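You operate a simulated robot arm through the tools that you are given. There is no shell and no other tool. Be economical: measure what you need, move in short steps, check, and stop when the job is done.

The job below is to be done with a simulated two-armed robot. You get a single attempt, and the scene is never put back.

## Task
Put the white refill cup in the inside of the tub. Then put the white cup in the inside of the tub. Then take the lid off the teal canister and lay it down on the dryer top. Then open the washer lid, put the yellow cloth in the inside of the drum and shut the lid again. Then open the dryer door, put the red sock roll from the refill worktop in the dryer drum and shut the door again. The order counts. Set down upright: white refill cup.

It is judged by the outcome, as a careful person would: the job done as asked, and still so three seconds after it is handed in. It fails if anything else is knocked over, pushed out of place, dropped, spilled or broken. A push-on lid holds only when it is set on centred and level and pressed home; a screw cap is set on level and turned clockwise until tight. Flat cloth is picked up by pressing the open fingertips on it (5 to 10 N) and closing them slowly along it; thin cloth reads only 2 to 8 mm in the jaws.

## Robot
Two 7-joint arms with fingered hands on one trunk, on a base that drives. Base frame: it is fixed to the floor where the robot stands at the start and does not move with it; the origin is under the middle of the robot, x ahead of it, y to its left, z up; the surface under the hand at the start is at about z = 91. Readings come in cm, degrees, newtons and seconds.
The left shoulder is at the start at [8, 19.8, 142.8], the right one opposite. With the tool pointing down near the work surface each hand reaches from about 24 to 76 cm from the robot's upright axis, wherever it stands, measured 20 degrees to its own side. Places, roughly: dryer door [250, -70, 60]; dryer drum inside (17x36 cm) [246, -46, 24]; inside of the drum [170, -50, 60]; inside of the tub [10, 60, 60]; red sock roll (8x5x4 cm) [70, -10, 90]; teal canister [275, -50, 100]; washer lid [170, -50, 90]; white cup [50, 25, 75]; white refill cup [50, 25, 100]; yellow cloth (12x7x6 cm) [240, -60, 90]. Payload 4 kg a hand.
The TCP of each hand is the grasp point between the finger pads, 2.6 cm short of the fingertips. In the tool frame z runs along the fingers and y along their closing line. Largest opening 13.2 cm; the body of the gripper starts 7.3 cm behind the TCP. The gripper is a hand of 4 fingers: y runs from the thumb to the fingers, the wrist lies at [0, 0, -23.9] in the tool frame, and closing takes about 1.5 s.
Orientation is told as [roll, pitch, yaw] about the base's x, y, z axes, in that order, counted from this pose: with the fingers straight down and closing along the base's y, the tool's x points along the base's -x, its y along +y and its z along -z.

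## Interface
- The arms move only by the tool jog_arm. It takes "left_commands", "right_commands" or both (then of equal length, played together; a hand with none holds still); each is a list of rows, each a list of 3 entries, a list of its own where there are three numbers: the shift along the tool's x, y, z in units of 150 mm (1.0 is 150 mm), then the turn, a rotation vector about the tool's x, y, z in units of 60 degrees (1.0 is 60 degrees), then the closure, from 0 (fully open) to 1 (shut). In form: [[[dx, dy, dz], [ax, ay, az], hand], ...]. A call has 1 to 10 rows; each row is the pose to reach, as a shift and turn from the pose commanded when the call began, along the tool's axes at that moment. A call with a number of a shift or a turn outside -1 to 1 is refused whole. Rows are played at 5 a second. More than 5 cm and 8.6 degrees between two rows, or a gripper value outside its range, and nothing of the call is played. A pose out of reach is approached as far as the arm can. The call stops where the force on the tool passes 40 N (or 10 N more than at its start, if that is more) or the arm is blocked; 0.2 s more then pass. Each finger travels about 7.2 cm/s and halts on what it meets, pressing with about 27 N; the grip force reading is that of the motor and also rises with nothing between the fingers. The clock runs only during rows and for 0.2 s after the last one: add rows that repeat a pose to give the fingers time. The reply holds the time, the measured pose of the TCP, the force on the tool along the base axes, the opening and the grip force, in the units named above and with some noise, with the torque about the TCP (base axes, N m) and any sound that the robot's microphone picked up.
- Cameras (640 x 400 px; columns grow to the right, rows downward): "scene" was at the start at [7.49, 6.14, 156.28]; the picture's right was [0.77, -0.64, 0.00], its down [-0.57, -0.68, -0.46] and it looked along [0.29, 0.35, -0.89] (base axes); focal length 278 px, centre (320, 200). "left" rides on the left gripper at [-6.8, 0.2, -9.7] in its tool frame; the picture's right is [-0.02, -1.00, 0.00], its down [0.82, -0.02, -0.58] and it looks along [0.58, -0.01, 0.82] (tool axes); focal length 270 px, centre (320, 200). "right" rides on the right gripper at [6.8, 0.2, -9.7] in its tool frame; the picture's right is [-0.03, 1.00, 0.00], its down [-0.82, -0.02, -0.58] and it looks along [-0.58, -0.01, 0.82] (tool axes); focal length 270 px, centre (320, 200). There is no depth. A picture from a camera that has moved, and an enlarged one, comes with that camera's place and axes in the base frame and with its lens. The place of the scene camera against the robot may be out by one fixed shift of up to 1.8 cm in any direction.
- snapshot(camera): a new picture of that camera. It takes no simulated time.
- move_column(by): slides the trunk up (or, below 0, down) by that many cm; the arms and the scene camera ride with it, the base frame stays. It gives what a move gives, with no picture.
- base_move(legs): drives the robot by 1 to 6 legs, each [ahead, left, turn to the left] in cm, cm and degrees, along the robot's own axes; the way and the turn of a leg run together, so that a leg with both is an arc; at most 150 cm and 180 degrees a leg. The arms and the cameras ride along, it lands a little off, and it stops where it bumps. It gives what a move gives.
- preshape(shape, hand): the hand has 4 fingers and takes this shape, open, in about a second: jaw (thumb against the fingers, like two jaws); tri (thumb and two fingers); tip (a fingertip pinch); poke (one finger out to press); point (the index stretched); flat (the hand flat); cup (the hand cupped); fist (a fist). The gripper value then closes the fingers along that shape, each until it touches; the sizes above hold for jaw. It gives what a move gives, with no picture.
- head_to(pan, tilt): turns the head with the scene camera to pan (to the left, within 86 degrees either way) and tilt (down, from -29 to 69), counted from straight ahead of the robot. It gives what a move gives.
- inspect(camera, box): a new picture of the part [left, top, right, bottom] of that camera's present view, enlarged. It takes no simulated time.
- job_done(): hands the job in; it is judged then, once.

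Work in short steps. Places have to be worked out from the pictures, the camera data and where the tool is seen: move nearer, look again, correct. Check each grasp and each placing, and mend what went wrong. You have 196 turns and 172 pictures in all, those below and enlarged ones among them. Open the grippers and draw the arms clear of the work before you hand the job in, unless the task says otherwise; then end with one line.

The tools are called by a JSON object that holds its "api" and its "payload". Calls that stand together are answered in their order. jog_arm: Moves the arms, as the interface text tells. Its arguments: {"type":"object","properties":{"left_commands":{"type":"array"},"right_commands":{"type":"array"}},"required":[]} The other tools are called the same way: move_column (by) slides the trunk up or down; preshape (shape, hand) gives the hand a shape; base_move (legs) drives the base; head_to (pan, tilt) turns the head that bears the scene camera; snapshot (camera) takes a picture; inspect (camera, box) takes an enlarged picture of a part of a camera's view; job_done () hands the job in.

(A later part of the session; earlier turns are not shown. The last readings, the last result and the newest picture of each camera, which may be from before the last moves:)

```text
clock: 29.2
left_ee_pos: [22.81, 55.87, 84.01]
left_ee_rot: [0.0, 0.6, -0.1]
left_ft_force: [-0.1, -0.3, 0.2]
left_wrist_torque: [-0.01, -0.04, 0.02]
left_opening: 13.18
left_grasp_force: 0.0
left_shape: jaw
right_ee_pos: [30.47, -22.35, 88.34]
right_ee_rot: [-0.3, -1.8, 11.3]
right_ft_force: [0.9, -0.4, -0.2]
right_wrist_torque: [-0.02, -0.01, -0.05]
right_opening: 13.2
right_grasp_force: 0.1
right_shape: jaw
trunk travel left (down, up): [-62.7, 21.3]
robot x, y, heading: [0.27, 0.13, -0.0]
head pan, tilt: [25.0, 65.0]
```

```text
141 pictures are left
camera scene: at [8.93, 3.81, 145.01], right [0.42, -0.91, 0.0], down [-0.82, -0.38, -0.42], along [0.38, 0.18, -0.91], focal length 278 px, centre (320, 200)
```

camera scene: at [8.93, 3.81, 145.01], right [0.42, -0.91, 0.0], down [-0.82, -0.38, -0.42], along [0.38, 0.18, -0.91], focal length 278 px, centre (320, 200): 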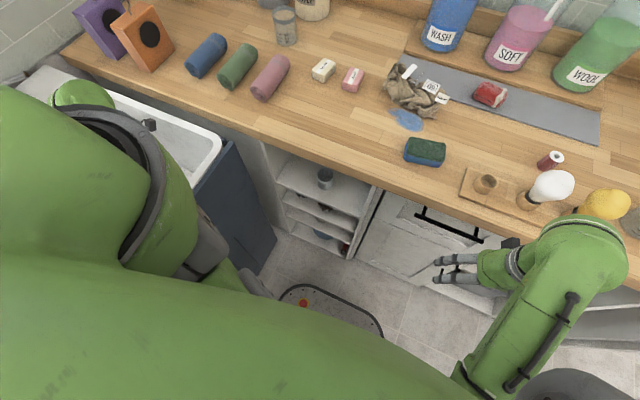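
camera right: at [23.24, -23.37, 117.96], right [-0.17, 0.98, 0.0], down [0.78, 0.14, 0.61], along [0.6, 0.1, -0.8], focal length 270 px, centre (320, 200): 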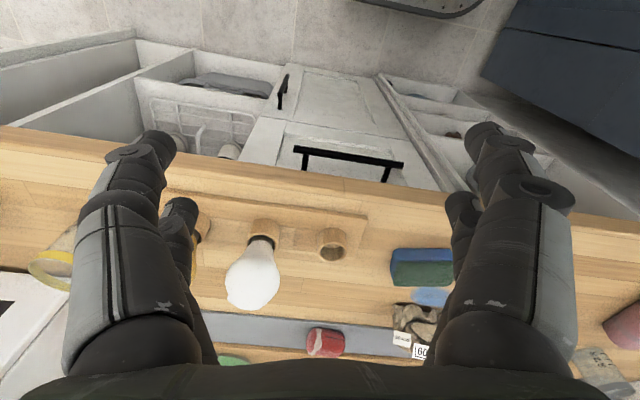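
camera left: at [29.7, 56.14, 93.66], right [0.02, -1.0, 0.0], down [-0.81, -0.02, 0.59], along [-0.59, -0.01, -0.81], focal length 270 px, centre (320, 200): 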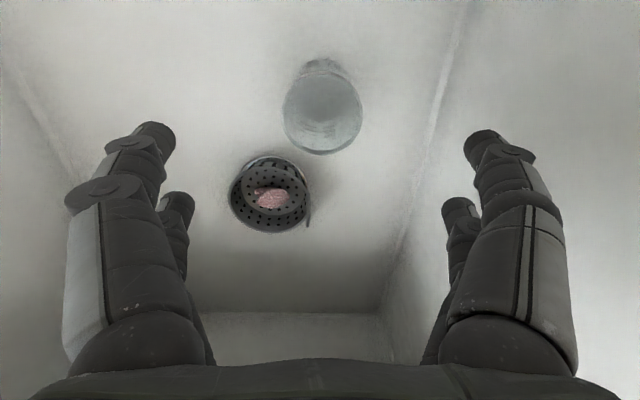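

The white cup on the upper shelf is just under the worktop edge, so it needs a forward-pointing grasp. First raise the trunk and bring the left hand back in front.

{"api": "move_column", "payload": {"by": 16}}

{"api": "jog_arm", "payload": {"left_commands": [[[-0.25, -0.15, 0], [0, 0, 0], 0], [[-0.5, -0.3, 0], [0, 0, 0], 0], [[-0.75, -0.45, 0], [0, 0, 0], 0], [[-1, -0.6, 0], [0, 0, 0], 0], [[-1, -0.9, 0], [0, 0, 0], 0]]}}

{"api": "inspect", "payload": {"camera": "scene", "box": [240, 110, 440, 235]}}

```text
clock: 31.1
left_ee_pos: [22.91, 55.9, 100.04]
left_ee_rot: [0.0, 0.7, -0.2]
left_ft_force: [0.3, 0.1, 0.1]
left_wrist_torque: [-0.02, -0.03, -0.02]
left_opening: 13.2
left_grasp_force: 0.1
left_shape: jaw
right_ee_pos: [30.35, -22.42, 104.31]
right_ee_rot: [-0.2, -1.7, 11.4]
right_ft_force: [0.0, -0.7, -0.2]
right_wrist_torque: [0.01, 0.0, -0.03]
right_opening: 13.18
right_grasp_force: 0.1
right_shape: jaw
trunk travel left (down, up): [-78.7, 5.3]
robot x, y, heading: [-0.25, -0.01, 0.1]
head pan, tilt: [25.0, 65.0]
```

```text
clock: 32.2
left_ee_pos: [37.75, 42.09, 99.9]
left_ee_rot: [0.1, 0.6, -0.2]
left_ft_force: [0.1, 0.0, 0.8]
left_wrist_torque: [0.03, 0.0, 0.02]
left_opening: 13.19
left_grasp_force: 0.2
left_shape: jaw
right_ee_pos: [30.24, -22.51, 104.25]
right_ee_rot: [-0.2, -1.7, 11.4]
right_ft_force: [-0.1, 0.3, -0.4]
right_wrist_torque: [0.02, -0.03, 0.01]
right_opening: 13.19
right_grasp_force: 0.0
right_shape: jaw
trunk travel left (down, up): [-78.7, 5.3]
robot x, y, heading: [-0.19, -0.04, 0.2]
head pan, tilt: [25.0, 65.0]
```

```text
3.20 times, centred on (340, 172) of scene
camera zoom: at [8.85, 3.56, 161.04], right [0.42, -0.91, 0.0], down [-0.82, -0.38, -0.42], along [0.38, 0.18, -0.91], focal length 889 px, centre (256, 288)
```

zoom: 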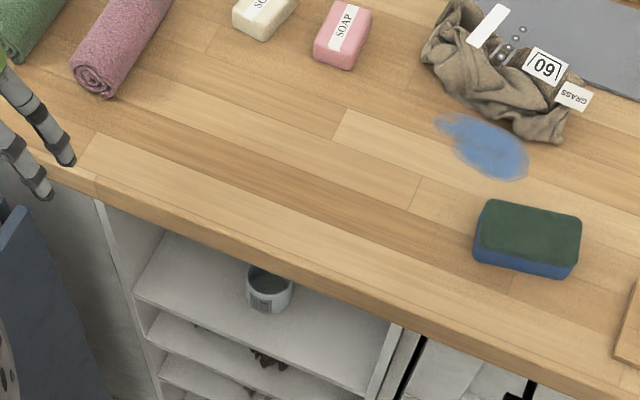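

Move left hand to y≈27, then back the robot off to make room.

{"api": "jog_arm", "payload": {"left_commands": [[[0, -0.25, 0], [0, 0, 0], 0], [[0, -0.5, 0], [0, 0, 0], 0], [[0, -0.75, 0], [0, 0, 0], 0], [[0, -1, 0], [0, 0, 0], 0]]}}

{"api": "base_move", "payload": {"legs": [[-30, 0, 0]]}}

{"api": "head_to", "payload": {"pan": 20, "tilt": 55}}

{"api": "snapshot", "payload": {"camera": "scene"}}

```text
clock: 33.3
left_ee_pos: [39.98, 35.24, 104.2]
left_ee_rot: [1.9, -6.4, 10.7]
left_ft_force: [-0.8, -0.6, 0.0]
left_wrist_torque: [0.0, -0.01, -0.01]
left_opening: 13.19
left_grasp_force: 0.0
left_shape: jaw
right_ee_pos: [30.39, -22.24, 104.4]
right_ee_rot: [-0.3, -1.8, 11.4]
right_ft_force: [1.1, 0.2, -0.4]
right_wrist_torque: [-0.01, -0.01, -0.01]
right_opening: 13.19
right_grasp_force: 0.1
right_shape: jaw
trunk travel left (down, up): [-78.7, 5.3]
robot x, y, heading: [0.01, -0.2, -0.1]
head pan, tilt: [25.0, 65.0]
stopped in row 4 (left hand): the arm was blocked; the commanded pose is now the measured one
```

```text
clock: 35.3
left_ee_pos: [10.69, 35.2, 104.09]
left_ee_rot: [2.0, -6.4, 10.6]
left_ft_force: [-0.2, -0.6, 0.0]
left_wrist_torque: [0.02, 0.02, -0.01]
left_opening: 13.2
left_grasp_force: 0.0
left_shape: jaw
right_ee_pos: [1.13, -22.37, 104.21]
right_ee_rot: [-0.3, -1.7, 11.2]
right_ft_force: [0.3, 0.5, 0.5]
right_wrist_torque: [0.01, 0.01, -0.02]
right_opening: 13.17
right_grasp_force: 0.1
right_shape: jaw
trunk travel left (down, up): [-78.7, 5.3]
robot x, y, heading: [-29.19, 0.1, -0.1]
head pan, tilt: [25.0, 65.0]
```

```text
clock: 36.0
left_ee_pos: [10.47, 35.12, 104.22]
left_ee_rot: [2.0, -6.5, 10.6]
left_ft_force: [0.9, 0.5, -0.2]
left_wrist_torque: [0.02, -0.03, 0.02]
left_opening: 13.2
left_grasp_force: 0.1
left_shape: jaw
right_ee_pos: [0.94, -22.35, 104.34]
right_ee_rot: [-0.2, -1.8, 11.4]
right_ft_force: [-1.0, -0.1, 0.6]
right_wrist_torque: [0.02, -0.03, -0.02]
right_opening: 13.19
right_grasp_force: 0.0
right_shape: jaw
trunk travel left (down, up): [-78.7, 5.3]
robot x, y, heading: [-29.57, 0.09, 0.0]
head pan, tilt: [20.0, 55.0]
```

```text
139 pictures are left
camera scene: at [-19.19, 3.7, 162.16], right [0.34, -0.94, 0.0], down [-0.77, -0.28, -0.57], along [0.54, 0.2, -0.82], focal length 278 px, centre (320, 200)
```

scene: 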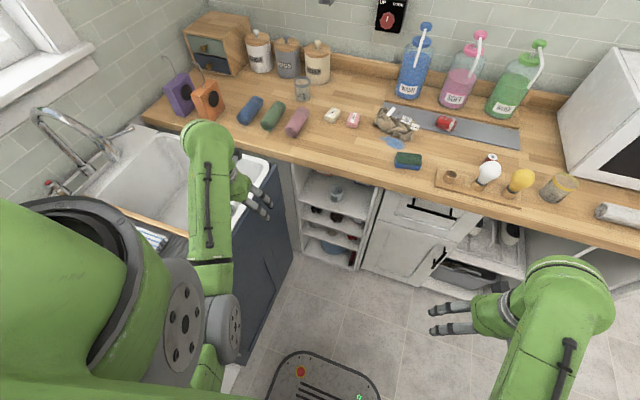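

Plenty of view now. I move the left hand forward-right in front of the shelf while starting to pitch it forward.

{"api": "jog_arm", "payload": {"left_commands": [[[-0.2, -0.15, 0], [0, -0.1, 0], 0], [[-0.4, -0.3, 0], [0, -0.2, 0.03], 0], [[-0.6, -0.45, 0], [0, -0.3, 0.06], 0], [[-0.75, -0.6, 0], [0, -0.4, 0.09], 0], [[-0.85, -0.8, 0], [0, -0.5, 0.12], 0], [[-0.85, -0.97, 0], [0, -0.6, 0.15], 0]]}}

```text
clock: 37.5
left_ee_pos: [25.5, 23.01, 104.2]
left_ee_rot: [7.4, -41.0, -2.5]
left_ft_force: [1.8, 0.2, 1.5]
left_wrist_torque: [-0.07, 0.08, -0.03]
left_opening: 13.22
left_grasp_force: 0.0
left_shape: jaw
right_ee_pos: [1.01, -22.25, 104.42]
right_ee_rot: [-0.4, -2.1, 11.2]
right_ft_force: [-0.2, 0.5, -0.5]
right_wrist_torque: [0.0, -0.02, -0.01]
right_opening: 13.18
right_grasp_force: 0.1
right_shape: jaw
trunk travel left (down, up): [-78.7, 5.3]
robot x, y, heading: [-29.4, 0.28, 0.1]
head pan, tilt: [20.0, 55.0]
```

Continue pitching to about -80°, then lower the trunk for a level look at the shelf.

{"api": "jog_arm", "payload": {"left_commands": [[[0, 0, 0], [0.02, -0.13, 0], 0], [[0, 0, 0], [0.04, -0.26, 0], 0], [[0, 0, 0], [0.06, -0.39, 0], 0], [[0, 0, 0], [0.08, -0.52, -0.01], 0], [[0, 0, 0], [0.087, -0.65, -0.02], 0]]}}

{"api": "move_column", "payload": {"by": -25}}

{"api": "snapshot", "payload": {"camera": "left"}}

{"api": "snapshot", "payload": {"camera": "scene"}}

```text
clock: 38.6
left_ee_pos: [25.52, 22.5, 104.84]
left_ee_rot: [11.2, -80.3, -13.1]
left_ft_force: [0.5, 0.4, 0.2]
left_wrist_torque: [0.0, 0.02, 0.04]
left_opening: 13.22
left_grasp_force: 0.0
left_shape: jaw
right_ee_pos: [0.93, -22.38, 104.44]
right_ee_rot: [-0.3, -1.9, 11.3]
right_ft_force: [-0.3, 0.3, -0.3]
right_wrist_torque: [-0.02, 0.0, 0.0]
right_opening: 13.21
right_grasp_force: 0.1
right_shape: jaw
trunk travel left (down, up): [-78.7, 5.3]
robot x, y, heading: [-29.29, 0.12, -0.0]
head pan, tilt: [20.0, 55.0]
```

```text
clock: 41.2
left_ee_pos: [24.5, 21.94, 79.42]
left_ee_rot: [6.6, -77.0, -8.9]
left_ft_force: [1.3, 0.5, 1.4]
left_wrist_torque: [0.01, 0.19, -0.04]
left_opening: 13.2
left_grasp_force: 0.1
left_shape: jaw
right_ee_pos: [1.57, -22.25, 81.38]
right_ee_rot: [-0.3, -1.4, 11.3]
right_ft_force: [0.9, -0.8, -0.1]
right_wrist_torque: [0.02, 0.08, 0.03]
right_opening: 13.2
right_grasp_force: 0.0
right_shape: jaw
trunk travel left (down, up): [-53.7, 30.3]
robot x, y, heading: [-29.66, -0.02, -0.1]
head pan, tilt: [20.0, 55.0]
```

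```text
138 pictures are left
camera left: at [16.58, 22.41, 88.16], right [-0.04, -1.0, 0.0], down [-0.74, 0.03, -0.67], along [0.67, -0.02, -0.74], focal length 270 px, centre (320, 200)
```

left: 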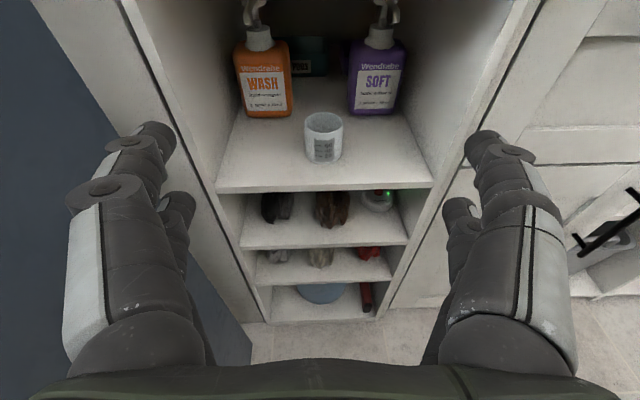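

```text
137 pictures are left
camera scene: at [-18.0, 3.74, 139.4], right [0.34, -0.94, 0.0], down [-0.78, -0.28, -0.57], along [0.53, 0.2, -0.82], focal length 278 px, centre (320, 200)
```

scene: 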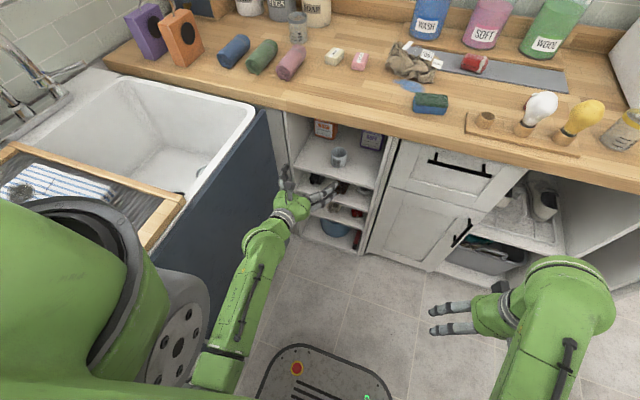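

The hand camera sees the cup on the upper shelf, with two bottles behind it. I lower further and take a second view for triangulation.

{"api": "move_column", "payload": {"by": -10}}

{"api": "snapshot", "payload": {"camera": "left"}}

```text
clock: 41.9
left_ee_pos: [19.33, 20.27, 68.04]
left_ee_rot: [-1.0, -66.2, -2.5]
left_ft_force: [0.0, 0.2, 0.6]
left_wrist_torque: [0.0, 0.06, -0.01]
left_opening: 13.18
left_grasp_force: 0.1
left_shape: jaw
right_ee_pos: [3.24, -22.41, 77.48]
right_ee_rot: [0.3, 0.1, 11.4]
right_ft_force: [0.1, 0.0, 0.3]
right_wrist_torque: [0.0, 0.02, -0.03]
right_opening: 13.18
right_grasp_force: 0.1
right_shape: jaw
trunk travel left (down, up): [-52.7, 31.3]
robot x, y, heading: [-29.36, -0.19, -0.0]
head pan, tilt: [20.0, 55.0]
stopped: the arm was blocked; the commanded pose is now the measured one
```

```text
136 pictures are left
camera left: at [13.2, 21.12, 78.22], right [-0.05, -1.0, 0.03], down [-0.86, 0.03, -0.51], along [0.51, -0.05, -0.86], focal length 270 px, centre (320, 200)
```

left: 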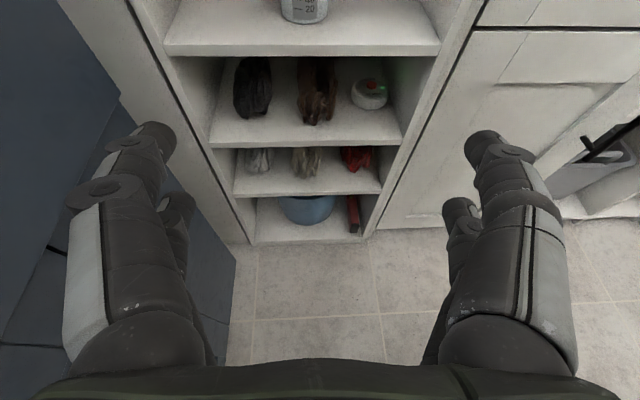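

The trunk stopped against something. I look before going on.

{"api": "head_to", "payload": {"pan": 60, "tilt": 65}}

{"api": "snapshot", "payload": {"camera": "scene"}}

{"api": "head_to", "payload": {"pan": 15, "tilt": 65}}

{"api": "snapshot", "payload": {"camera": "scene"}}

```text
clock: 43.0
left_ee_pos: [19.3, 20.36, 67.99]
left_ee_rot: [-1.0, -66.1, -2.6]
left_ft_force: [-0.4, 0.0, 0.4]
left_wrist_torque: [-0.03, -0.01, -0.03]
left_opening: 13.21
left_grasp_force: 0.0
left_shape: jaw
right_ee_pos: [3.06, -22.38, 77.53]
right_ee_rot: [0.2, 0.2, 11.4]
right_ft_force: [-0.5, -0.6, -0.7]
right_wrist_torque: [-0.01, 0.02, 0.0]
right_opening: 13.17
right_grasp_force: 0.1
right_shape: jaw
trunk travel left (down, up): [-52.7, 31.3]
robot x, y, heading: [-29.34, -0.01, -0.2]
head pan, tilt: [60.0, 65.0]
```

```text
135 pictures are left
camera scene: at [-18.72, 6.47, 135.09], right [0.86, -0.5, -0.03], down [-0.47, -0.78, -0.41], along [0.18, 0.37, -0.91], focal length 278 px, centre (320, 200)
```

scene: 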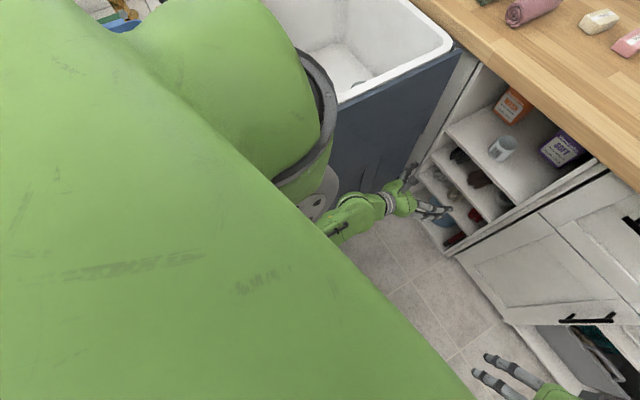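

```text
clock: 44.1
left_ee_pos: [19.29, 20.44, 68.01]
left_ee_rot: [-1.1, -66.1, -2.6]
left_ft_force: [-0.4, 0.2, 0.6]
left_wrist_torque: [-0.04, 0.03, 0.0]
left_opening: 13.21
left_grasp_force: 0.0
left_shape: jaw
right_ee_pos: [3.15, -22.28, 77.65]
right_ee_rot: [0.2, 0.2, 11.4]
right_ft_force: [-0.1, 0.5, -0.3]
right_wrist_torque: [0.03, 0.03, 0.03]
right_opening: 13.17
right_grasp_force: 0.1
right_shape: jaw
trunk travel left (down, up): [-52.7, 31.3]
robot x, y, heading: [-29.51, 0.0, 0.1]
head pan, tilt: [15.0, 65.0]
```

```text
134 pictures are left
camera scene: at [-15.9, 2.78, 134.99], right [0.26, -0.97, -0.01], down [-0.89, -0.23, -0.39], along [0.38, 0.11, -0.92], focal length 278 px, centre (320, 200)
```

scene: 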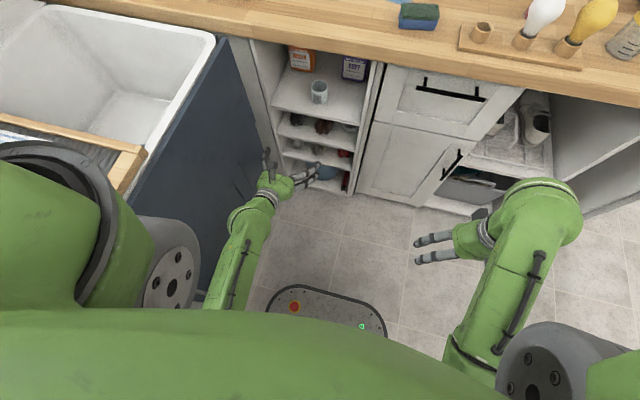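

The left shoulder/elbow appears to rest on the wooden board at the tub's front. I raise the trunk, then move the base to the right to clear the tub.

{"api": "move_column", "payload": {"by": 8}}

{"api": "base_move", "payload": {"legs": [[0, -22, 0]]}}

{"api": "snapshot", "payload": {"camera": "scene"}}

{"api": "snapshot", "payload": {"camera": "left"}}

```text
clock: 45.2
left_ee_pos: [16.99, 20.88, 77.08]
left_ee_rot: [-2.2, -67.9, -1.6]
left_ft_force: [0.3, -0.2, -0.1]
left_wrist_torque: [0.0, -0.01, 0.0]
left_opening: 13.19
left_grasp_force: 0.2
left_shape: jaw
right_ee_pos: [0.63, -21.85, 86.59]
right_ee_rot: [-0.7, -1.7, 11.5]
right_ft_force: [-0.3, 0.2, -0.8]
right_wrist_torque: [0.0, 0.0, 0.01]
right_opening: 13.19
right_grasp_force: 0.1
right_shape: jaw
trunk travel left (down, up): [-60.7, 23.3]
robot x, y, heading: [-29.79, 0.09, -0.1]
head pan, tilt: [15.0, 65.0]
```

```text
clock: 46.9
left_ee_pos: [17.37, -1.12, 77.41]
left_ee_rot: [-2.0, -68.3, -1.8]
left_ft_force: [-0.8, 1.0, 0.1]
left_wrist_torque: [0.02, -0.04, 0.0]
left_opening: 13.22
left_grasp_force: 0.0
left_shape: jaw
right_ee_pos: [0.63, -43.73, 86.47]
right_ee_rot: [-0.8, -1.8, 11.3]
right_ft_force: [-1.2, 0.4, -0.3]
right_wrist_torque: [-0.01, 0.0, -0.04]
right_opening: 13.16
right_grasp_force: 0.0
right_shape: jaw
trunk travel left (down, up): [-60.7, 23.3]
robot x, y, heading: [-29.23, -21.69, -0.0]
head pan, tilt: [15.0, 65.0]
```

```text
133 pictures are left
camera scene: at [-20.4, -18.11, 143.03], right [0.26, -0.97, 0.01], down [-0.88, -0.24, -0.42], along [0.41, 0.1, -0.91], focal length 278 px, centre (320, 200)
```

scene: 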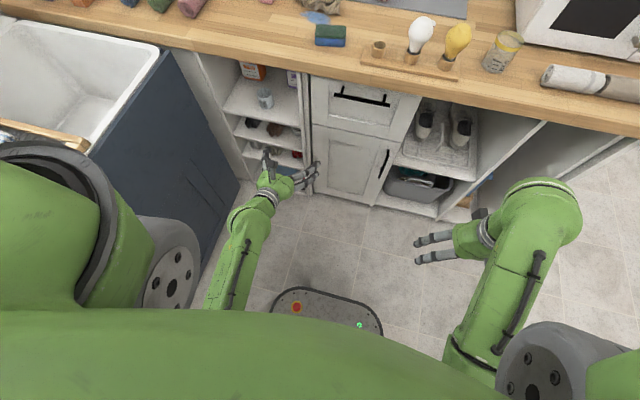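

```text
132 pictures are left
camera left: at [10.84, -0.25, 87.27], right [-0.05, -1.0, 0.04], down [-0.84, 0.03, -0.54], along [0.54, -0.06, -0.84], focal length 270 px, centre (320, 200)
```

left: 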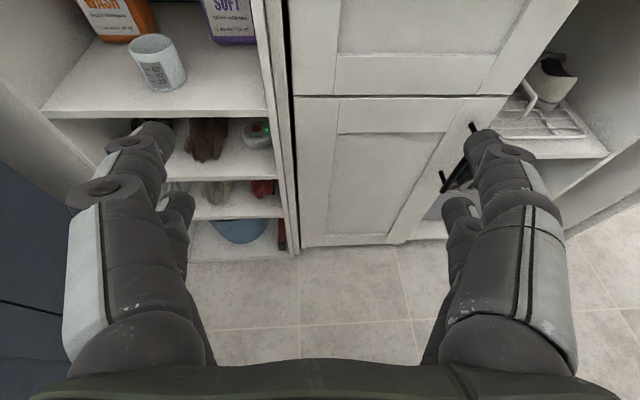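

Now a wide-baseline triangulation gives the cup at about [51, 20.8], base z≈61, rim ≈66.5–67, 5.5 cm wide. I lower the trunk now that the shoulder is clear of the tub.

{"api": "move_column", "payload": {"by": -20}}

```text
clock: 48.3
left_ee_pos: [12.93, -2.64, 63.86]
left_ee_rot: [-4.3, -59.7, -0.9]
left_ft_force: [-0.7, -0.2, -0.8]
left_wrist_torque: [0.02, 0.01, 0.01]
left_opening: 13.19
left_grasp_force: 0.0
left_shape: jaw
right_ee_pos: [1.86, -43.5, 77.36]
right_ee_rot: [-0.1, 0.3, 11.8]
right_ft_force: [0.2, 0.8, 0.3]
right_wrist_torque: [0.01, -0.02, 0.02]
right_opening: 13.18
right_grasp_force: 0.0
right_shape: jaw
trunk travel left (down, up): [-52.7, 31.3]
robot x, y, heading: [-29.33, -22.26, -0.1]
head pan, tilt: [15.0, 65.0]
stopped: the arm was blocked; the commanded pose is now the measured one
```

It blocks at the same travel again, so it's likely the folded left arm against the robot itself. I raise slightly and stretch the left arm forward-left before lowering again.

{"api": "move_column", "payload": {"by": 4}}

{"api": "jog_arm", "payload": {"left_commands": [[[0, 0.2, 0.2], [0, -0.1, 0], 0], [[0, 0.4, 0.4], [0, -0.2, 0], 0], [[0, 0.6, 0.6], [0, -0.3, 0], 0], [[0, 0.8, 0.8], [0, -0.33, 0], 0], [[0, 1, 0.9], [0, -0.33, 0], 0]]}}

{"api": "snapshot", "payload": {"camera": "left"}}

{"api": "snapshot", "payload": {"camera": "scene"}}

```text
clock: 49.2
left_ee_pos: [11.62, -2.39, 68.59]
left_ee_rot: [-4.5, -60.8, -0.8]
left_ft_force: [0.3, -0.7, 0.7]
left_wrist_torque: [0.01, 0.02, -0.03]
left_opening: 13.2
left_grasp_force: 0.1
left_shape: jaw
right_ee_pos: [0.3, -43.62, 82.23]
right_ee_rot: [-0.5, -1.0, 11.8]
right_ft_force: [-0.1, -0.3, -0.2]
right_wrist_torque: [-0.01, 0.01, -0.01]
right_opening: 13.19
right_grasp_force: 0.2
right_shape: jaw
trunk travel left (down, up): [-56.7, 27.3]
robot x, y, heading: [-29.38, -22.06, -0.1]
head pan, tilt: [15.0, 65.0]
```

```text
clock: 49.7
left_ee_pos: [14.78, -5.93, 64.67]
left_ee_rot: [-8.9, -68.3, -8.1]
left_ft_force: [0.2, 0.2, -0.6]
left_wrist_torque: [-0.03, 0.0, 0.0]
left_opening: 13.19
left_grasp_force: 0.0
left_shape: jaw
right_ee_pos: [0.31, -43.21, 82.2]
right_ee_rot: [-0.8, -1.0, 11.7]
right_ft_force: [0.4, -0.2, -0.3]
right_wrist_torque: [0.04, 0.0, 0.02]
right_opening: 13.2
right_grasp_force: 0.0
right_shape: jaw
trunk travel left (down, up): [-56.7, 27.3]
robot x, y, heading: [-29.49, -21.73, 0.0]
head pan, tilt: [15.0, 65.0]
stopped in row 2 (left hand): the arm was blocked; the commanded pose is now the measured one
```

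```text
131 pictures are left
camera left: at [8.53, -3.29, 74.58], right [-0.27, -0.96, 0.08], down [-0.82, 0.19, -0.55], along [0.51, -0.21, -0.83], focal length 270 px, centre (320, 200)
```

left: 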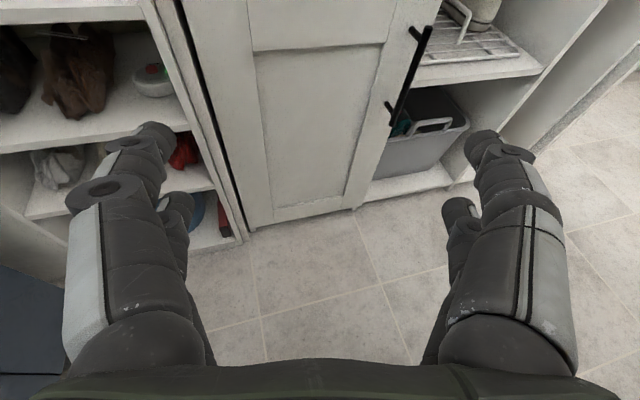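

```text
130 pictures are left
camera scene: at [-20.18, -17.38, 138.86], right [0.26, -0.97, 0.01], down [-0.88, -0.24, -0.42], along [0.41, 0.1, -0.91], focal length 278 px, centre (320, 200)
```

scene: 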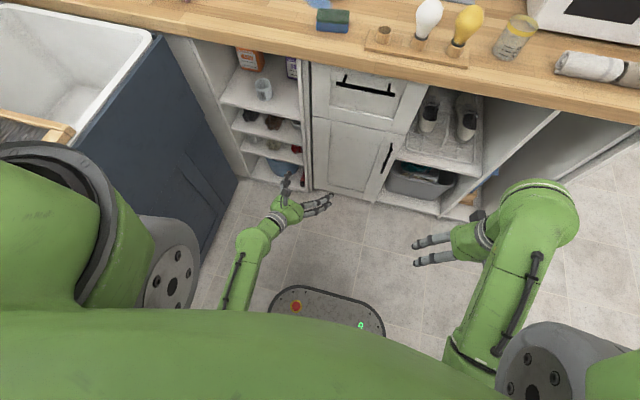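

The left elbow is jammed somewhere. I raise the trunk back well and then stretch the arm out.

{"api": "move_column", "payload": {"by": 18}}

{"api": "jog_arm", "payload": {"left_commands": [[[0, 0.2, 0.2], [0, 0, 0], 0], [[0, 0.4, 0.4], [0, 0, 0], 0], [[0, 0.6, 0.6], [0, 0, 0], 0], [[0, 0.8, 0.8], [0, 0, 0], 0], [[0, 1, 1], [0, 0, 0], 0]]}}

```text
clock: 51.7
left_ee_pos: [14.62, -6.28, 83.11]
left_ee_rot: [-7.7, -67.8, -8.9]
left_ft_force: [-0.3, 0.0, -0.2]
left_wrist_torque: [0.02, 0.03, -0.01]
left_opening: 13.22
left_grasp_force: 0.0
left_shape: jaw
right_ee_pos: [0.65, -43.79, 100.45]
right_ee_rot: [-0.2, -0.8, 11.7]
right_ft_force: [-0.9, -0.7, -0.4]
right_wrist_torque: [-0.01, 0.0, -0.01]
right_opening: 13.2
right_grasp_force: 0.1
right_shape: jaw
trunk travel left (down, up): [-74.7, 9.3]
robot x, y, heading: [-29.28, -22.05, 0.0]
head pan, tilt: [15.0, 65.0]
```

```text
clock: 52.9
left_ee_pos: [33.05, 4.01, 77.1]
left_ee_rot: [-6.3, -68.5, -10.3]
left_ft_force: [0.4, -0.4, 0.4]
left_wrist_torque: [-0.01, -0.03, 0.0]
left_opening: 13.23
left_grasp_force: 0.1
left_shape: jaw
right_ee_pos: [0.65, -44.19, 99.88]
right_ee_rot: [0.1, -0.9, 11.7]
right_ft_force: [-0.2, 0.0, -0.2]
right_wrist_torque: [0.0, 0.04, 0.0]
right_opening: 13.21
right_grasp_force: 0.1
right_shape: jaw
trunk travel left (down, up): [-74.7, 9.3]
robot x, y, heading: [-29.78, -22.03, -0.0]
head pan, tilt: [15.0, 65.0]
```

That works. Now lower the trunk in a smaller step.

{"api": "move_column", "payload": {"by": -12}}

{"api": "snapshot", "payload": {"camera": "left"}}

```text
clock: 54.4
left_ee_pos: [32.82, 3.87, 65.39]
left_ee_rot: [-6.3, -68.7, -10.2]
left_ft_force: [0.2, 0.6, 0.1]
left_wrist_torque: [0.01, -0.01, -0.01]
left_opening: 13.22
left_grasp_force: 0.1
left_shape: jaw
right_ee_pos: [0.4, -44.16, 87.99]
right_ee_rot: [0.0, -1.1, 11.8]
right_ft_force: [0.1, -0.4, -0.2]
right_wrist_torque: [-0.01, 0.01, 0.0]
right_opening: 13.19
right_grasp_force: 0.0
right_shape: jaw
trunk travel left (down, up): [-62.7, 21.3]
robot x, y, heading: [-29.34, -21.7, 0.0]
head pan, tilt: [15.0, 65.0]
```

```text
129 pictures are left
camera left: at [26.55, 6.43, 75.17], right [-0.27, -0.96, 0.06], down [-0.81, 0.19, -0.55], along [0.52, -0.2, -0.83], focal length 270 px, centre (320, 200)
```

left: 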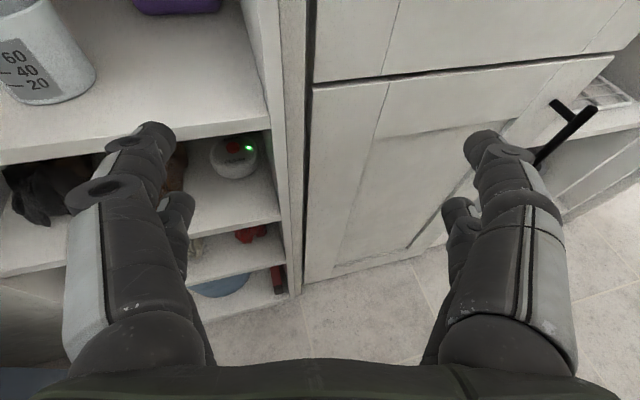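

Straighten the hand (turn left, a bit more level) and bring it in front of the cup.

{"api": "jog_arm", "payload": {"left_commands": [[[-0.01, 0.25, -0.05], [-0.06, -0.05, -0.025], 0], [[-0.02, 0.5, -0.1], [-0.12, -0.1, -0.05], 0], [[-0.03, 0.75, -0.15], [-0.19, -0.14, -0.075], 0], [[-0.04, 1, -0.2], [-0.257, -0.19, -0.1], 0]]}}

{"api": "snapshot", "payload": {"camera": "left"}}

```text
clock: 55.4
left_ee_pos: [34.47, 19.21, 66.25]
left_ee_rot: [-20.4, -78.6, 20.7]
left_ft_force: [-0.3, 0.6, 0.1]
left_wrist_torque: [0.01, -0.02, -0.04]
left_opening: 13.15
left_grasp_force: 0.0
left_shape: jaw
right_ee_pos: [0.54, -43.93, 87.92]
right_ee_rot: [0.1, -1.0, 11.6]
right_ft_force: [-0.1, 0.2, 0.5]
right_wrist_torque: [-0.01, 0.01, 0.0]
right_opening: 13.18
right_grasp_force: 0.1
right_shape: jaw
trunk travel left (down, up): [-62.7, 21.3]
robot x, y, heading: [-29.37, -22.33, -0.3]
head pan, tilt: [15.0, 65.0]
```

```text
128 pictures are left
camera left: at [26.2, 20.01, 74.71], right [0.01, -1.0, 0.09], down [-0.72, -0.08, -0.69], along [0.7, -0.06, -0.72], focal length 270 px, centre (320, 200)
```

left: 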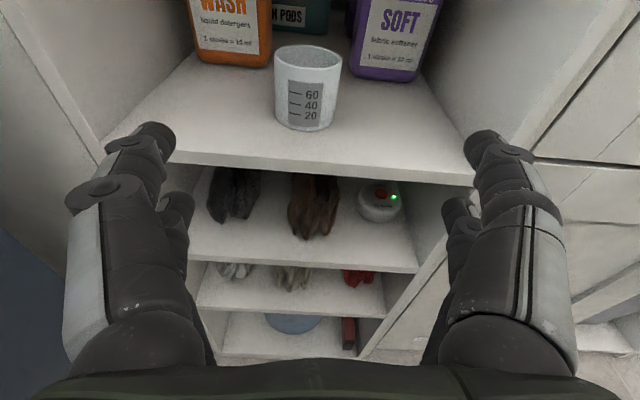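

Cup now estimated at [50.5, 20.7], z 61.1–66.4. I level the hand fully and line it up at z ≈ 65.

{"api": "jog_arm", "payload": {"left_commands": [[[0.02, 0.05, 0.05], [0, -0.09, 0.035], 0], [[0.045, 0.105, 0.113], [0, -0.185, 0.07], 0], [[0.045, 0.105, 0.113], [0, -0.185, 0.07], 0]]}}

{"api": "snapshot", "payload": {"camera": "left"}}

```text
clock: 56.2
left_ee_pos: [32.88, 19.64, 69.39]
left_ee_rot: [148.0, -89.4, -147.8]
left_ft_force: [0.3, 0.3, -0.1]
left_wrist_torque: [0.02, -0.01, 0.0]
left_opening: 13.18
left_grasp_force: 0.0
left_shape: jaw
left hand out of reach, approached as far as the arm can: row 1, 2, 3
right_ee_pos: [0.46, -44.13, 88.08]
right_ee_rot: [0.0, -0.9, 11.7]
right_ft_force: [-0.1, -0.1, 0.5]
right_wrist_torque: [0.03, 0.04, -0.02]
right_opening: 13.19
right_grasp_force: 0.0
right_shape: jaw
trunk travel left (down, up): [-62.7, 21.3]
robot x, y, heading: [-29.45, -21.89, -0.0]
head pan, tilt: [15.0, 65.0]
```

```text
127 pictures are left
camera left: at [23.11, 19.85, 76.13], right [0.0, -1.0, 0.02], down [-0.57, -0.02, -0.82], along [0.82, -0.01, -0.57], focal length 270 px, centre (320, 200)
```

left: 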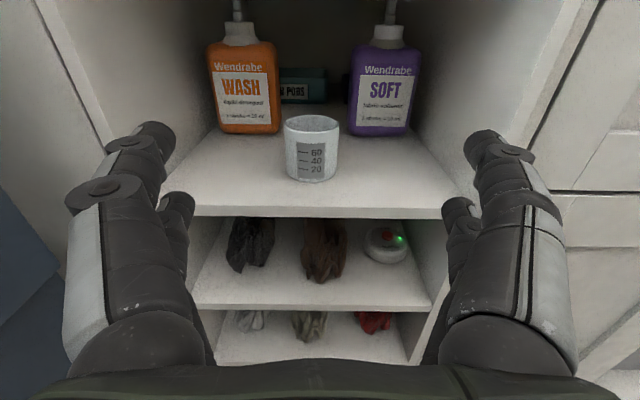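

The hand is level now but at the arm's reach limit; lower the trunk in steps.

{"api": "move_column", "payload": {"by": -8}}

{"api": "jog_arm", "payload": {"left_commands": [[[-0.15, 0, 0], [0, 0, 0], 0], [[-0.3, 0.03, 0], [0, 0, 0], 0], [[-0.45, 0.05, 0], [0, 0, 0], 0]]}}

```text
clock: 57.4
left_ee_pos: [32.89, 19.61, 61.43]
left_ee_rot: [147.1, -89.4, -147.1]
left_ft_force: [0.0, -0.2, -0.4]
left_wrist_torque: [0.0, -0.01, -0.02]
left_opening: 13.18
left_grasp_force: 0.0
left_shape: jaw
right_ee_pos: [0.49, -44.05, 79.87]
right_ee_rot: [-0.1, -1.1, 11.7]
right_ft_force: [-0.5, 0.9, 0.3]
right_wrist_torque: [-0.04, -0.01, 0.01]
right_opening: 13.18
right_grasp_force: 0.0
right_shape: jaw
trunk travel left (down, up): [-54.7, 29.3]
robot x, y, heading: [-29.49, -21.82, -0.2]
head pan, tilt: [15.0, 65.0]
```

```text
clock: 58.2
left_ee_pos: [32.82, 20.39, 67.96]
left_ee_rot: [144.6, -89.5, -144.4]
left_ft_force: [-0.2, 0.0, 0.2]
left_wrist_torque: [-0.01, -0.01, 0.03]
left_opening: 13.21
left_grasp_force: 0.0
left_shape: jaw
right_ee_pos: [0.33, -44.21, 79.96]
right_ee_rot: [0.0, -1.1, 11.6]
right_ft_force: [0.0, -0.7, 0.2]
right_wrist_torque: [0.06, 0.01, 0.01]
right_opening: 13.19
right_grasp_force: 0.0
right_shape: jaw
trunk travel left (down, up): [-54.7, 29.3]
robot x, y, heading: [-29.48, -21.78, -0.2]
head pan, tilt: [15.0, 65.0]
```

{"api": "move_column", "payload": {"by": -8}}

{"api": "jog_arm", "payload": {"left_commands": [[[-0.12, 0, 0.1], [0, 0, 0], 0], [[-0.24, 0.01, 0.2], [0, 0, 0], 0], [[-0.34, 0.02, 0.25], [0, 0, 0], 0]]}}

{"api": "snapshot", "payload": {"camera": "left"}}

```text
clock: 59.6
left_ee_pos: [33.11, 20.37, 65.31]
left_ee_rot: [119.1, -89.8, -119.2]
left_ft_force: [-0.5, -0.1, 0.3]
left_wrist_torque: [-0.01, 0.01, 0.02]
left_opening: 13.22
left_grasp_force: 0.0
left_shape: jaw
right_ee_pos: [-0.68, -43.69, 76.64]
right_ee_rot: [0.8, 1.6, 12.0]
right_ft_force: [-0.1, -0.3, 0.9]
right_wrist_torque: [0.0, -0.02, -0.02]
right_opening: 13.18
right_grasp_force: 0.1
right_shape: jaw
trunk travel left (down, up): [-52.4, 31.6]
robot x, y, heading: [-29.39, -21.81, -0.2]
head pan, tilt: [15.0, 65.0]
stopped: the arm was blocked; the commanded pose is now the measured one
```

```text
clock: 60.4
left_ee_pos: [36.87, 20.46, 70.48]
left_ee_rot: [121.5, -89.7, -121.5]
left_ft_force: [-0.2, -1.0, 0.0]
left_wrist_torque: [0.03, -0.03, 0.0]
left_opening: 13.22
left_grasp_force: 0.0
left_shape: jaw
right_ee_pos: [-0.66, -43.76, 76.59]
right_ee_rot: [0.9, 1.7, 12.1]
right_ft_force: [0.5, -0.6, 0.2]
right_wrist_torque: [0.01, 0.0, 0.02]
right_opening: 13.21
right_grasp_force: 0.1
right_shape: jaw
trunk travel left (down, up): [-52.4, 31.6]
robot x, y, heading: [-29.2, -22.15, -0.2]
head pan, tilt: [15.0, 65.0]
```

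```text
126 pictures are left
camera left: at [27.08, 20.85, 77.2], right [0.0, -1.0, 0.02], down [-0.58, -0.02, -0.82], along [0.82, -0.01, -0.58], focal length 270 px, centre (320, 200)
```

left: 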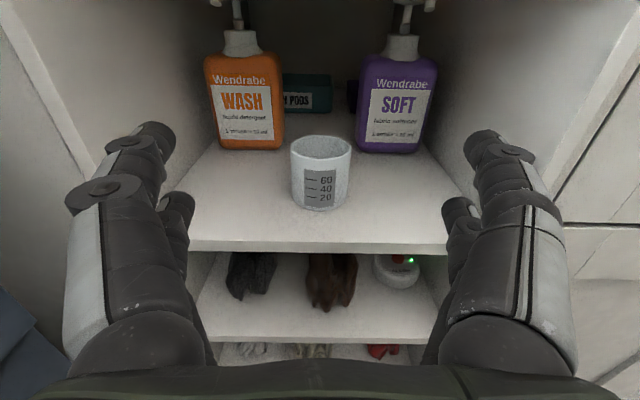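

It's the folded right arm that blocks. I raise a bit and stretch the right arm forward and up.

{"api": "move_column", "payload": {"by": 3}}

{"api": "jog_arm", "payload": {"right_commands": [[[-0.2, -0.05, -0.15], [0, 0, 0], 0], [[-0.4, -0.1, -0.3], [0, 0, 0], 0], [[-0.6, -0.15, -0.45], [0, 0, 0], 0], [[-0.8, -0.2, -0.6], [0, 0, 0], 0], [[-1, -0.25, -0.75], [0, 0, 0], 0]]}}

{"api": "head_to", "payload": {"pan": -25, "tilt": 60}}

{"api": "snapshot", "payload": {"camera": "scene"}}

```text
clock: 61.1
left_ee_pos: [36.53, 20.61, 73.66]
left_ee_rot: [145.0, -89.4, -144.9]
left_ft_force: [-0.5, 0.3, 0.1]
left_wrist_torque: [-0.02, 0.0, 0.01]
left_opening: 13.2
left_grasp_force: 0.0
left_shape: jaw
right_ee_pos: [-0.91, -43.85, 79.52]
right_ee_rot: [0.7, 1.3, 12.1]
right_ft_force: [-0.2, -0.2, 0.5]
right_wrist_torque: [-0.03, 0.01, -0.02]
right_opening: 13.19
right_grasp_force: 0.1
right_shape: jaw
trunk travel left (down, up): [-55.4, 28.6]
robot x, y, heading: [-29.45, -21.87, 0.1]
head pan, tilt: [15.0, 65.0]
```

```text
clock: 62.3
left_ee_pos: [36.41, 20.74, 73.71]
left_ee_rot: [155.2, -89.4, -155.2]
left_ft_force: [0.1, 0.4, -0.2]
left_wrist_torque: [0.01, -0.03, -0.01]
left_opening: 13.19
left_grasp_force: 0.1
left_shape: jaw
right_ee_pos: [18.0, -44.5, 84.4]
right_ee_rot: [0.7, 1.3, 12.0]
right_ft_force: [0.8, 0.0, 0.6]
right_wrist_torque: [0.03, -0.01, 0.0]
right_opening: 13.2
right_grasp_force: 0.0
right_shape: jaw
right hand out of reach, approached as far as the arm can: row 1, 2, 3, 4, 5
trunk travel left (down, up): [-55.4, 28.6]
robot x, y, heading: [-29.53, -21.73, -0.2]
head pan, tilt: [15.0, 65.0]
```

```text
clock: 63.4
left_ee_pos: [36.52, 20.65, 73.75]
left_ee_rot: [148.1, -89.4, -147.8]
left_ft_force: [1.0, -0.5, -0.7]
left_wrist_torque: [0.03, 0.0, 0.01]
left_opening: 13.18
left_grasp_force: 0.0
left_shape: jaw
right_ee_pos: [18.04, -44.58, 84.31]
right_ee_rot: [0.8, 1.3, 12.1]
right_ft_force: [0.4, -0.2, 0.4]
right_wrist_torque: [0.01, -0.02, 0.01]
right_opening: 13.2
right_grasp_force: 0.0
right_shape: jaw
trunk travel left (down, up): [-55.4, 28.6]
robot x, y, heading: [-29.46, -21.81, -0.1]
head pan, tilt: [-25.0, 60.0]
```

```text
125 pictures are left
camera scene: at [-19.99, -23.51, 138.27], right [-0.42, -0.91, 0.0], down [-0.78, 0.37, -0.5], along [0.45, -0.21, -0.87], focal length 278 px, centre (320, 200)
```

scene: 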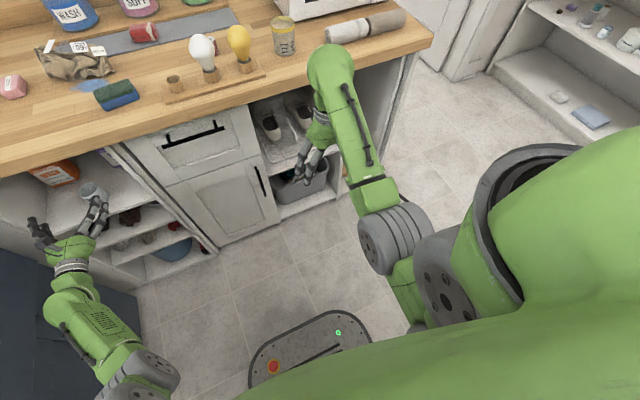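

{"api": "move_column", "payload": {"by": -9}}

{"api": "jog_arm", "payload": {"left_commands": [[[0, 0, 0.1], [0, 0, 0], 0], [[0, 0, 0.25], [0, 0, 0], 0]]}}

{"api": "snapshot", "payload": {"camera": "left"}}

```text
clock: 64.6
left_ee_pos: [36.49, 20.51, 64.83]
left_ee_rot: [147.1, -89.4, -146.9]
left_ft_force: [-1.0, -0.3, 0.4]
left_wrist_torque: [-0.03, -0.01, -0.03]
left_opening: 13.2
left_grasp_force: 0.0
left_shape: jaw
right_ee_pos: [18.09, -44.68, 75.24]
right_ee_rot: [0.8, 1.3, 12.2]
right_ft_force: [0.5, -0.7, -0.4]
right_wrist_torque: [0.0, -0.03, -0.04]
right_opening: 13.18
right_grasp_force: 0.0
right_shape: jaw
trunk travel left (down, up): [-46.4, 37.6]
robot x, y, heading: [-29.56, -21.88, 0.0]
head pan, tilt: [-25.0, 60.0]
```

```text
clock: 65.2
left_ee_pos: [40.31, 20.63, 64.73]
left_ee_rot: [141.6, -89.4, -141.5]
left_ft_force: [0.0, -0.9, -0.5]
left_wrist_torque: [-0.01, 0.02, -0.02]
left_opening: 13.21
left_grasp_force: 0.0
left_shape: jaw
right_ee_pos: [18.13, -44.66, 75.32]
right_ee_rot: [0.8, 1.5, 12.2]
right_ft_force: [0.2, 0.3, -0.8]
right_wrist_torque: [0.01, 0.0, 0.01]
right_opening: 13.2
right_grasp_force: 0.0
right_shape: jaw
trunk travel left (down, up): [-46.4, 37.6]
robot x, y, heading: [-29.42, -22.01, -0.0]
head pan, tilt: [-25.0, 60.0]
```

```text
124 pictures are left
camera left: at [30.5, 20.89, 71.54], right [0.0, -1.0, 0.02], down [-0.57, -0.02, -0.82], along [0.82, -0.01, -0.57], focal length 270 px, centre (320, 200)
```

left: 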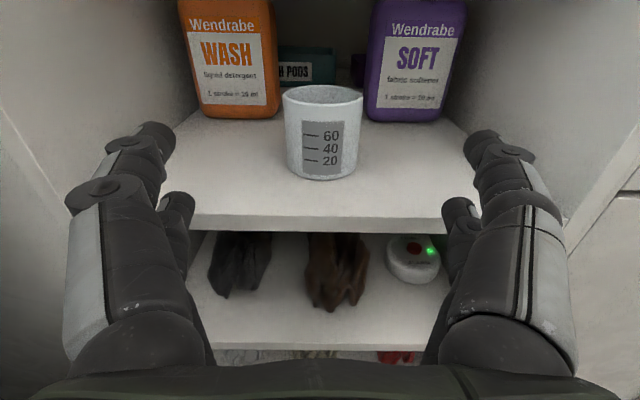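

Aligned: cup at about [50.8, 20.7]. I narrow the fingers to fit between the shelf sides and advance.

{"api": "jog_arm", "payload": {"left_commands": [[[0, 0, 0], [0, 0, 0], 0.3], [[0, 0, 0.1], [0, 0, 0], 0.3], [[0, 0, 0.25], [0, 0, 0], 0.3], [[0, 0, 0.4], [0, 0, 0], 0.3]]}}

{"api": "snapshot", "payload": {"camera": "left"}}

```text
clock: 66.2
left_ee_pos: [46.21, 20.72, 64.61]
left_ee_rot: [139.6, -89.5, -139.5]
left_ft_force: [0.0, 0.4, -0.8]
left_wrist_torque: [0.01, -0.02, -0.02]
left_opening: 9.29
left_grasp_force: 0.1
left_shape: jaw
right_ee_pos: [17.98, -44.68, 75.25]
right_ee_rot: [0.8, 1.4, 12.1]
right_ft_force: [-0.9, 0.4, -1.1]
right_wrist_torque: [-0.03, 0.04, 0.05]
right_opening: 13.22
right_grasp_force: 0.0
right_shape: jaw
trunk travel left (down, up): [-46.4, 37.6]
robot x, y, heading: [-29.5, -22.11, 0.0]
head pan, tilt: [-25.0, 60.0]
```

```text
123 pictures are left
camera left: at [36.37, 20.94, 71.44], right [0.0, -1.0, 0.02], down [-0.57, -0.02, -0.82], along [0.82, -0.01, -0.57], focal length 270 px, centre (320, 200)
```

left: 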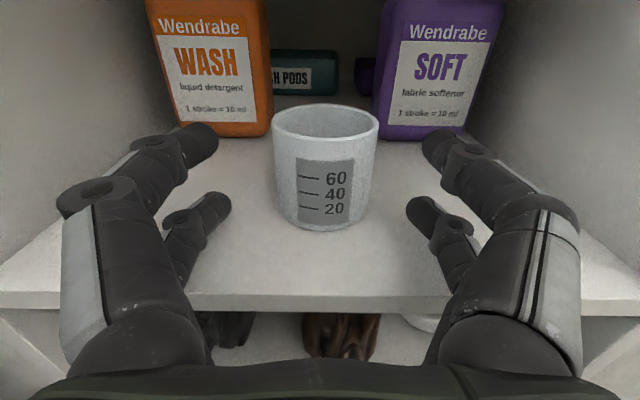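

{"api": "jog_arm", "payload": {"left_commands": [[[0, 0, 0.15], [0, 0, 0], 0.3], [[0, -0.01, 0.3], [0, 0, 0], 0.3], [[0, -0.01, 0.3], [0, 0, 0], 0.45], [[0, -0.01, 0.3], [0, 0, 0], 0.6], [[0, -0.01, 0.3], [0, 0, 0], 0.75], [[0, -0.01, 0.3], [0, 0, 0], 0.8]]}}

{"api": "snapshot", "payload": {"camera": "left"}}

```text
clock: 67.6
left_ee_pos: [48.61, 20.37, 66.3]
left_ee_rot: [146.4, -89.3, -146.2]
left_ft_force: [-0.1, -0.5, -0.5]
left_wrist_torque: [0.0, 0.05, -0.01]
left_opening: 3.16
left_grasp_force: 0.0
left_shape: jaw
left hand out of reach, approached as far as the arm can: row 1, 2, 3, 4, 5, 6
right_ee_pos: [18.11, -44.78, 75.41]
right_ee_rot: [0.8, 1.3, 12.1]
right_ft_force: [-0.1, 0.5, 0.5]
right_wrist_torque: [-0.02, 0.01, 0.01]
right_opening: 13.22
right_grasp_force: 0.1
right_shape: jaw
trunk travel left (down, up): [-46.4, 37.6]
robot x, y, heading: [-29.67, -21.88, -0.2]
head pan, tilt: [-25.0, 60.0]
```

```text
122 pictures are left
camera left: at [38.81, 20.7, 73.09], right [0.0, -1.0, 0.02], down [-0.57, -0.02, -0.82], along [0.82, -0.01, -0.57], focal length 270 px, centre (320, 200)
```

left: 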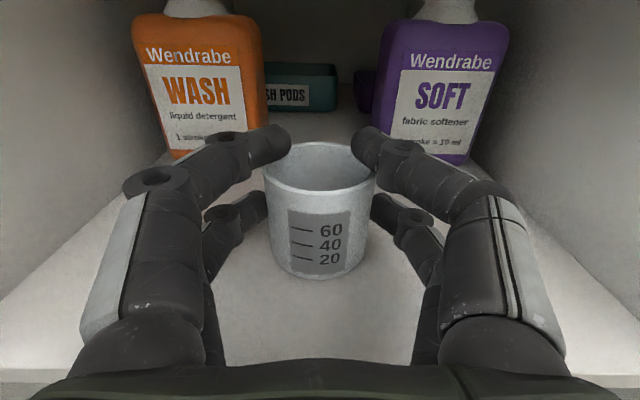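

The arm ran out of reach, so the fingers barely close on the cup. I reopen, back off a little, and drive the base nearer.

{"api": "jog_arm", "payload": {"left_commands": [[[0, 0, 0], [0, 0, 0], 0.5], [[0, 0, 0], [0, 0, 0], 0.3], [[0, 0, 0], [0, 0, 0], 0.3], [[0, 0, -0.15], [0, 0, 0], 0.3], [[0.05, 0, -0.3], [0, 0, 0], 0.3], [[0.1, 0, -0.45], [0, 0, 0], 0.3], [[0.1, 0, -0.6], [0, 0, 0], 0.3]]}}

{"api": "snapshot", "payload": {"camera": "left"}}

```text
clock: 69.2
left_ee_pos: [39.47, 20.53, 64.95]
left_ee_rot: [149.4, -89.2, -149.4]
left_ft_force: [0.2, 0.5, -0.9]
left_wrist_torque: [0.01, -0.02, 0.01]
left_opening: 9.2
left_grasp_force: 0.0
left_shape: jaw
right_ee_pos: [17.99, -44.72, 75.43]
right_ee_rot: [0.8, 1.3, 11.9]
right_ft_force: [-1.1, -0.6, 0.1]
right_wrist_torque: [0.02, -0.01, 0.0]
right_opening: 13.18
right_grasp_force: 0.0
right_shape: jaw
trunk travel left (down, up): [-46.4, 37.6]
robot x, y, heading: [-29.72, -21.92, 0.1]
head pan, tilt: [-25.0, 60.0]
```

```text
121 pictures are left
camera left: at [29.59, 20.8, 71.66], right [0.0, -1.0, 0.02], down [-0.57, -0.02, -0.82], along [0.82, -0.01, -0.57], focal length 270 px, centre (320, 200)
```

left: 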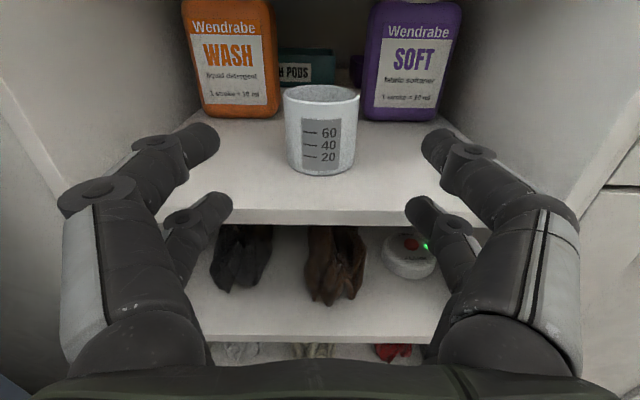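

Cup undisturbed. Retract the hand 7 cm, then drive 8 cm forward.

{"api": "jog_arm", "payload": {"left_commands": [[[0, 0, -0.25], [0, 0, 0], 0.3], [[0, 0, -0.5], [0, 0, 0], 0.3]]}}

{"api": "base_move", "payload": {"legs": [[9, 0, 0]]}}

{"api": "move_column", "payload": {"by": -3}}

{"api": "jog_arm", "payload": {"left_commands": [[[-0.1, 0, 0.1], [0, 0, 0], 0.3], [[-0.19, 0, 0.2], [0, 0, 0], 0.3], [[-0.19, 0, 0.3], [0, 0, 0], 0.3]]}}

{"api": "snapshot", "payload": {"camera": "left"}}

```text
clock: 69.8
left_ee_pos: [32.27, 20.55, 64.93]
left_ee_rot: [145.5, -89.4, -145.5]
left_ft_force: [-0.5, 0.6, 0.2]
left_wrist_torque: [0.01, 0.05, 0.01]
left_opening: 9.22
left_grasp_force: 0.2
left_shape: jaw
right_ee_pos: [17.95, -44.73, 75.3]
right_ee_rot: [0.8, 1.4, 12.0]
right_ft_force: [0.3, -0.5, 1.0]
right_wrist_torque: [0.04, 0.0, -0.02]
right_opening: 13.19
right_grasp_force: 0.0
right_shape: jaw
trunk travel left (down, up): [-46.4, 37.6]
robot x, y, heading: [-29.0, -21.93, -0.3]
head pan, tilt: [-25.0, 60.0]
```

```text
clock: 70.9
left_ee_pos: [41.16, 20.54, 64.77]
left_ee_rot: [145.1, -89.5, -145.0]
left_ft_force: [0.9, 0.0, 0.8]
left_wrist_torque: [0.01, -0.01, -0.01]
left_opening: 9.21
left_grasp_force: 0.0
left_shape: jaw
right_ee_pos: [27.06, -44.65, 75.36]
right_ee_rot: [0.8, 1.2, 12.1]
right_ft_force: [0.5, 0.0, -0.3]
right_wrist_torque: [-0.02, -0.01, -0.03]
right_opening: 13.2
right_grasp_force: 0.0
right_shape: jaw
trunk travel left (down, up): [-46.4, 37.6]
robot x, y, heading: [-20.07, -21.92, 0.3]
head pan, tilt: [-25.0, 60.0]
```

```text
clock: 71.7
left_ee_pos: [41.09, 20.6, 61.81]
left_ee_rot: [148.0, -89.4, -147.9]
left_ft_force: [-0.2, -0.2, 0.2]
left_wrist_torque: [-0.01, -0.01, -0.01]
left_opening: 9.21
left_grasp_force: 0.1
left_shape: jaw
right_ee_pos: [27.05, -44.62, 72.43]
right_ee_rot: [0.8, 1.2, 12.2]
right_ft_force: [-0.7, 0.2, 0.4]
right_wrist_torque: [0.01, -0.02, 0.04]
right_opening: 13.23
right_grasp_force: 0.0
right_shape: jaw
trunk travel left (down, up): [-43.4, 40.6]
robot x, y, heading: [-20.38, -22.13, -0.0]
head pan, tilt: [-25.0, 60.0]
```

```text
clock: 72.1
left_ee_pos: [41.4, 20.81, 62.08]
left_ee_rot: [-19.8, -89.8, 20.3]
left_ft_force: [-19.2, 0.0, 5.9]
left_wrist_torque: [-0.15, 0.19, -0.42]
left_opening: 9.16
left_grasp_force: 0.1
left_shape: jaw
right_ee_pos: [27.02, -44.43, 72.45]
right_ee_rot: [0.8, 1.2, 12.4]
right_ft_force: [0.0, 0.4, -0.3]
right_wrist_torque: [-0.05, 0.02, 0.04]
right_opening: 13.23
right_grasp_force: 0.0
right_shape: jaw
trunk travel left (down, up): [-43.4, 40.6]
robot x, y, heading: [-20.32, -21.84, -0.0]
head pan, tilt: [-25.0, 60.0]
stopped in row 1 (left hand): the force on the tool passed its limit at 49 N (the readings are from after the stop); the commanded pose is now the measured one
```

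```text
120 pictures are left
camera left: at [31.67, 21.0, 68.97], right [0.01, -1.0, 0.03], down [-0.58, -0.03, -0.81], along [0.81, -0.01, -0.58], focal length 270 px, centre (320, 200)
```

left: 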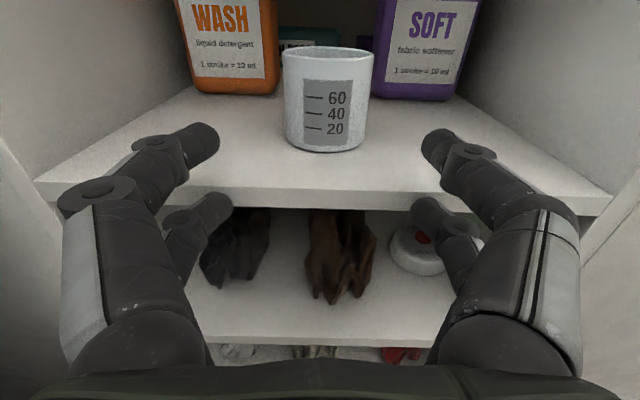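

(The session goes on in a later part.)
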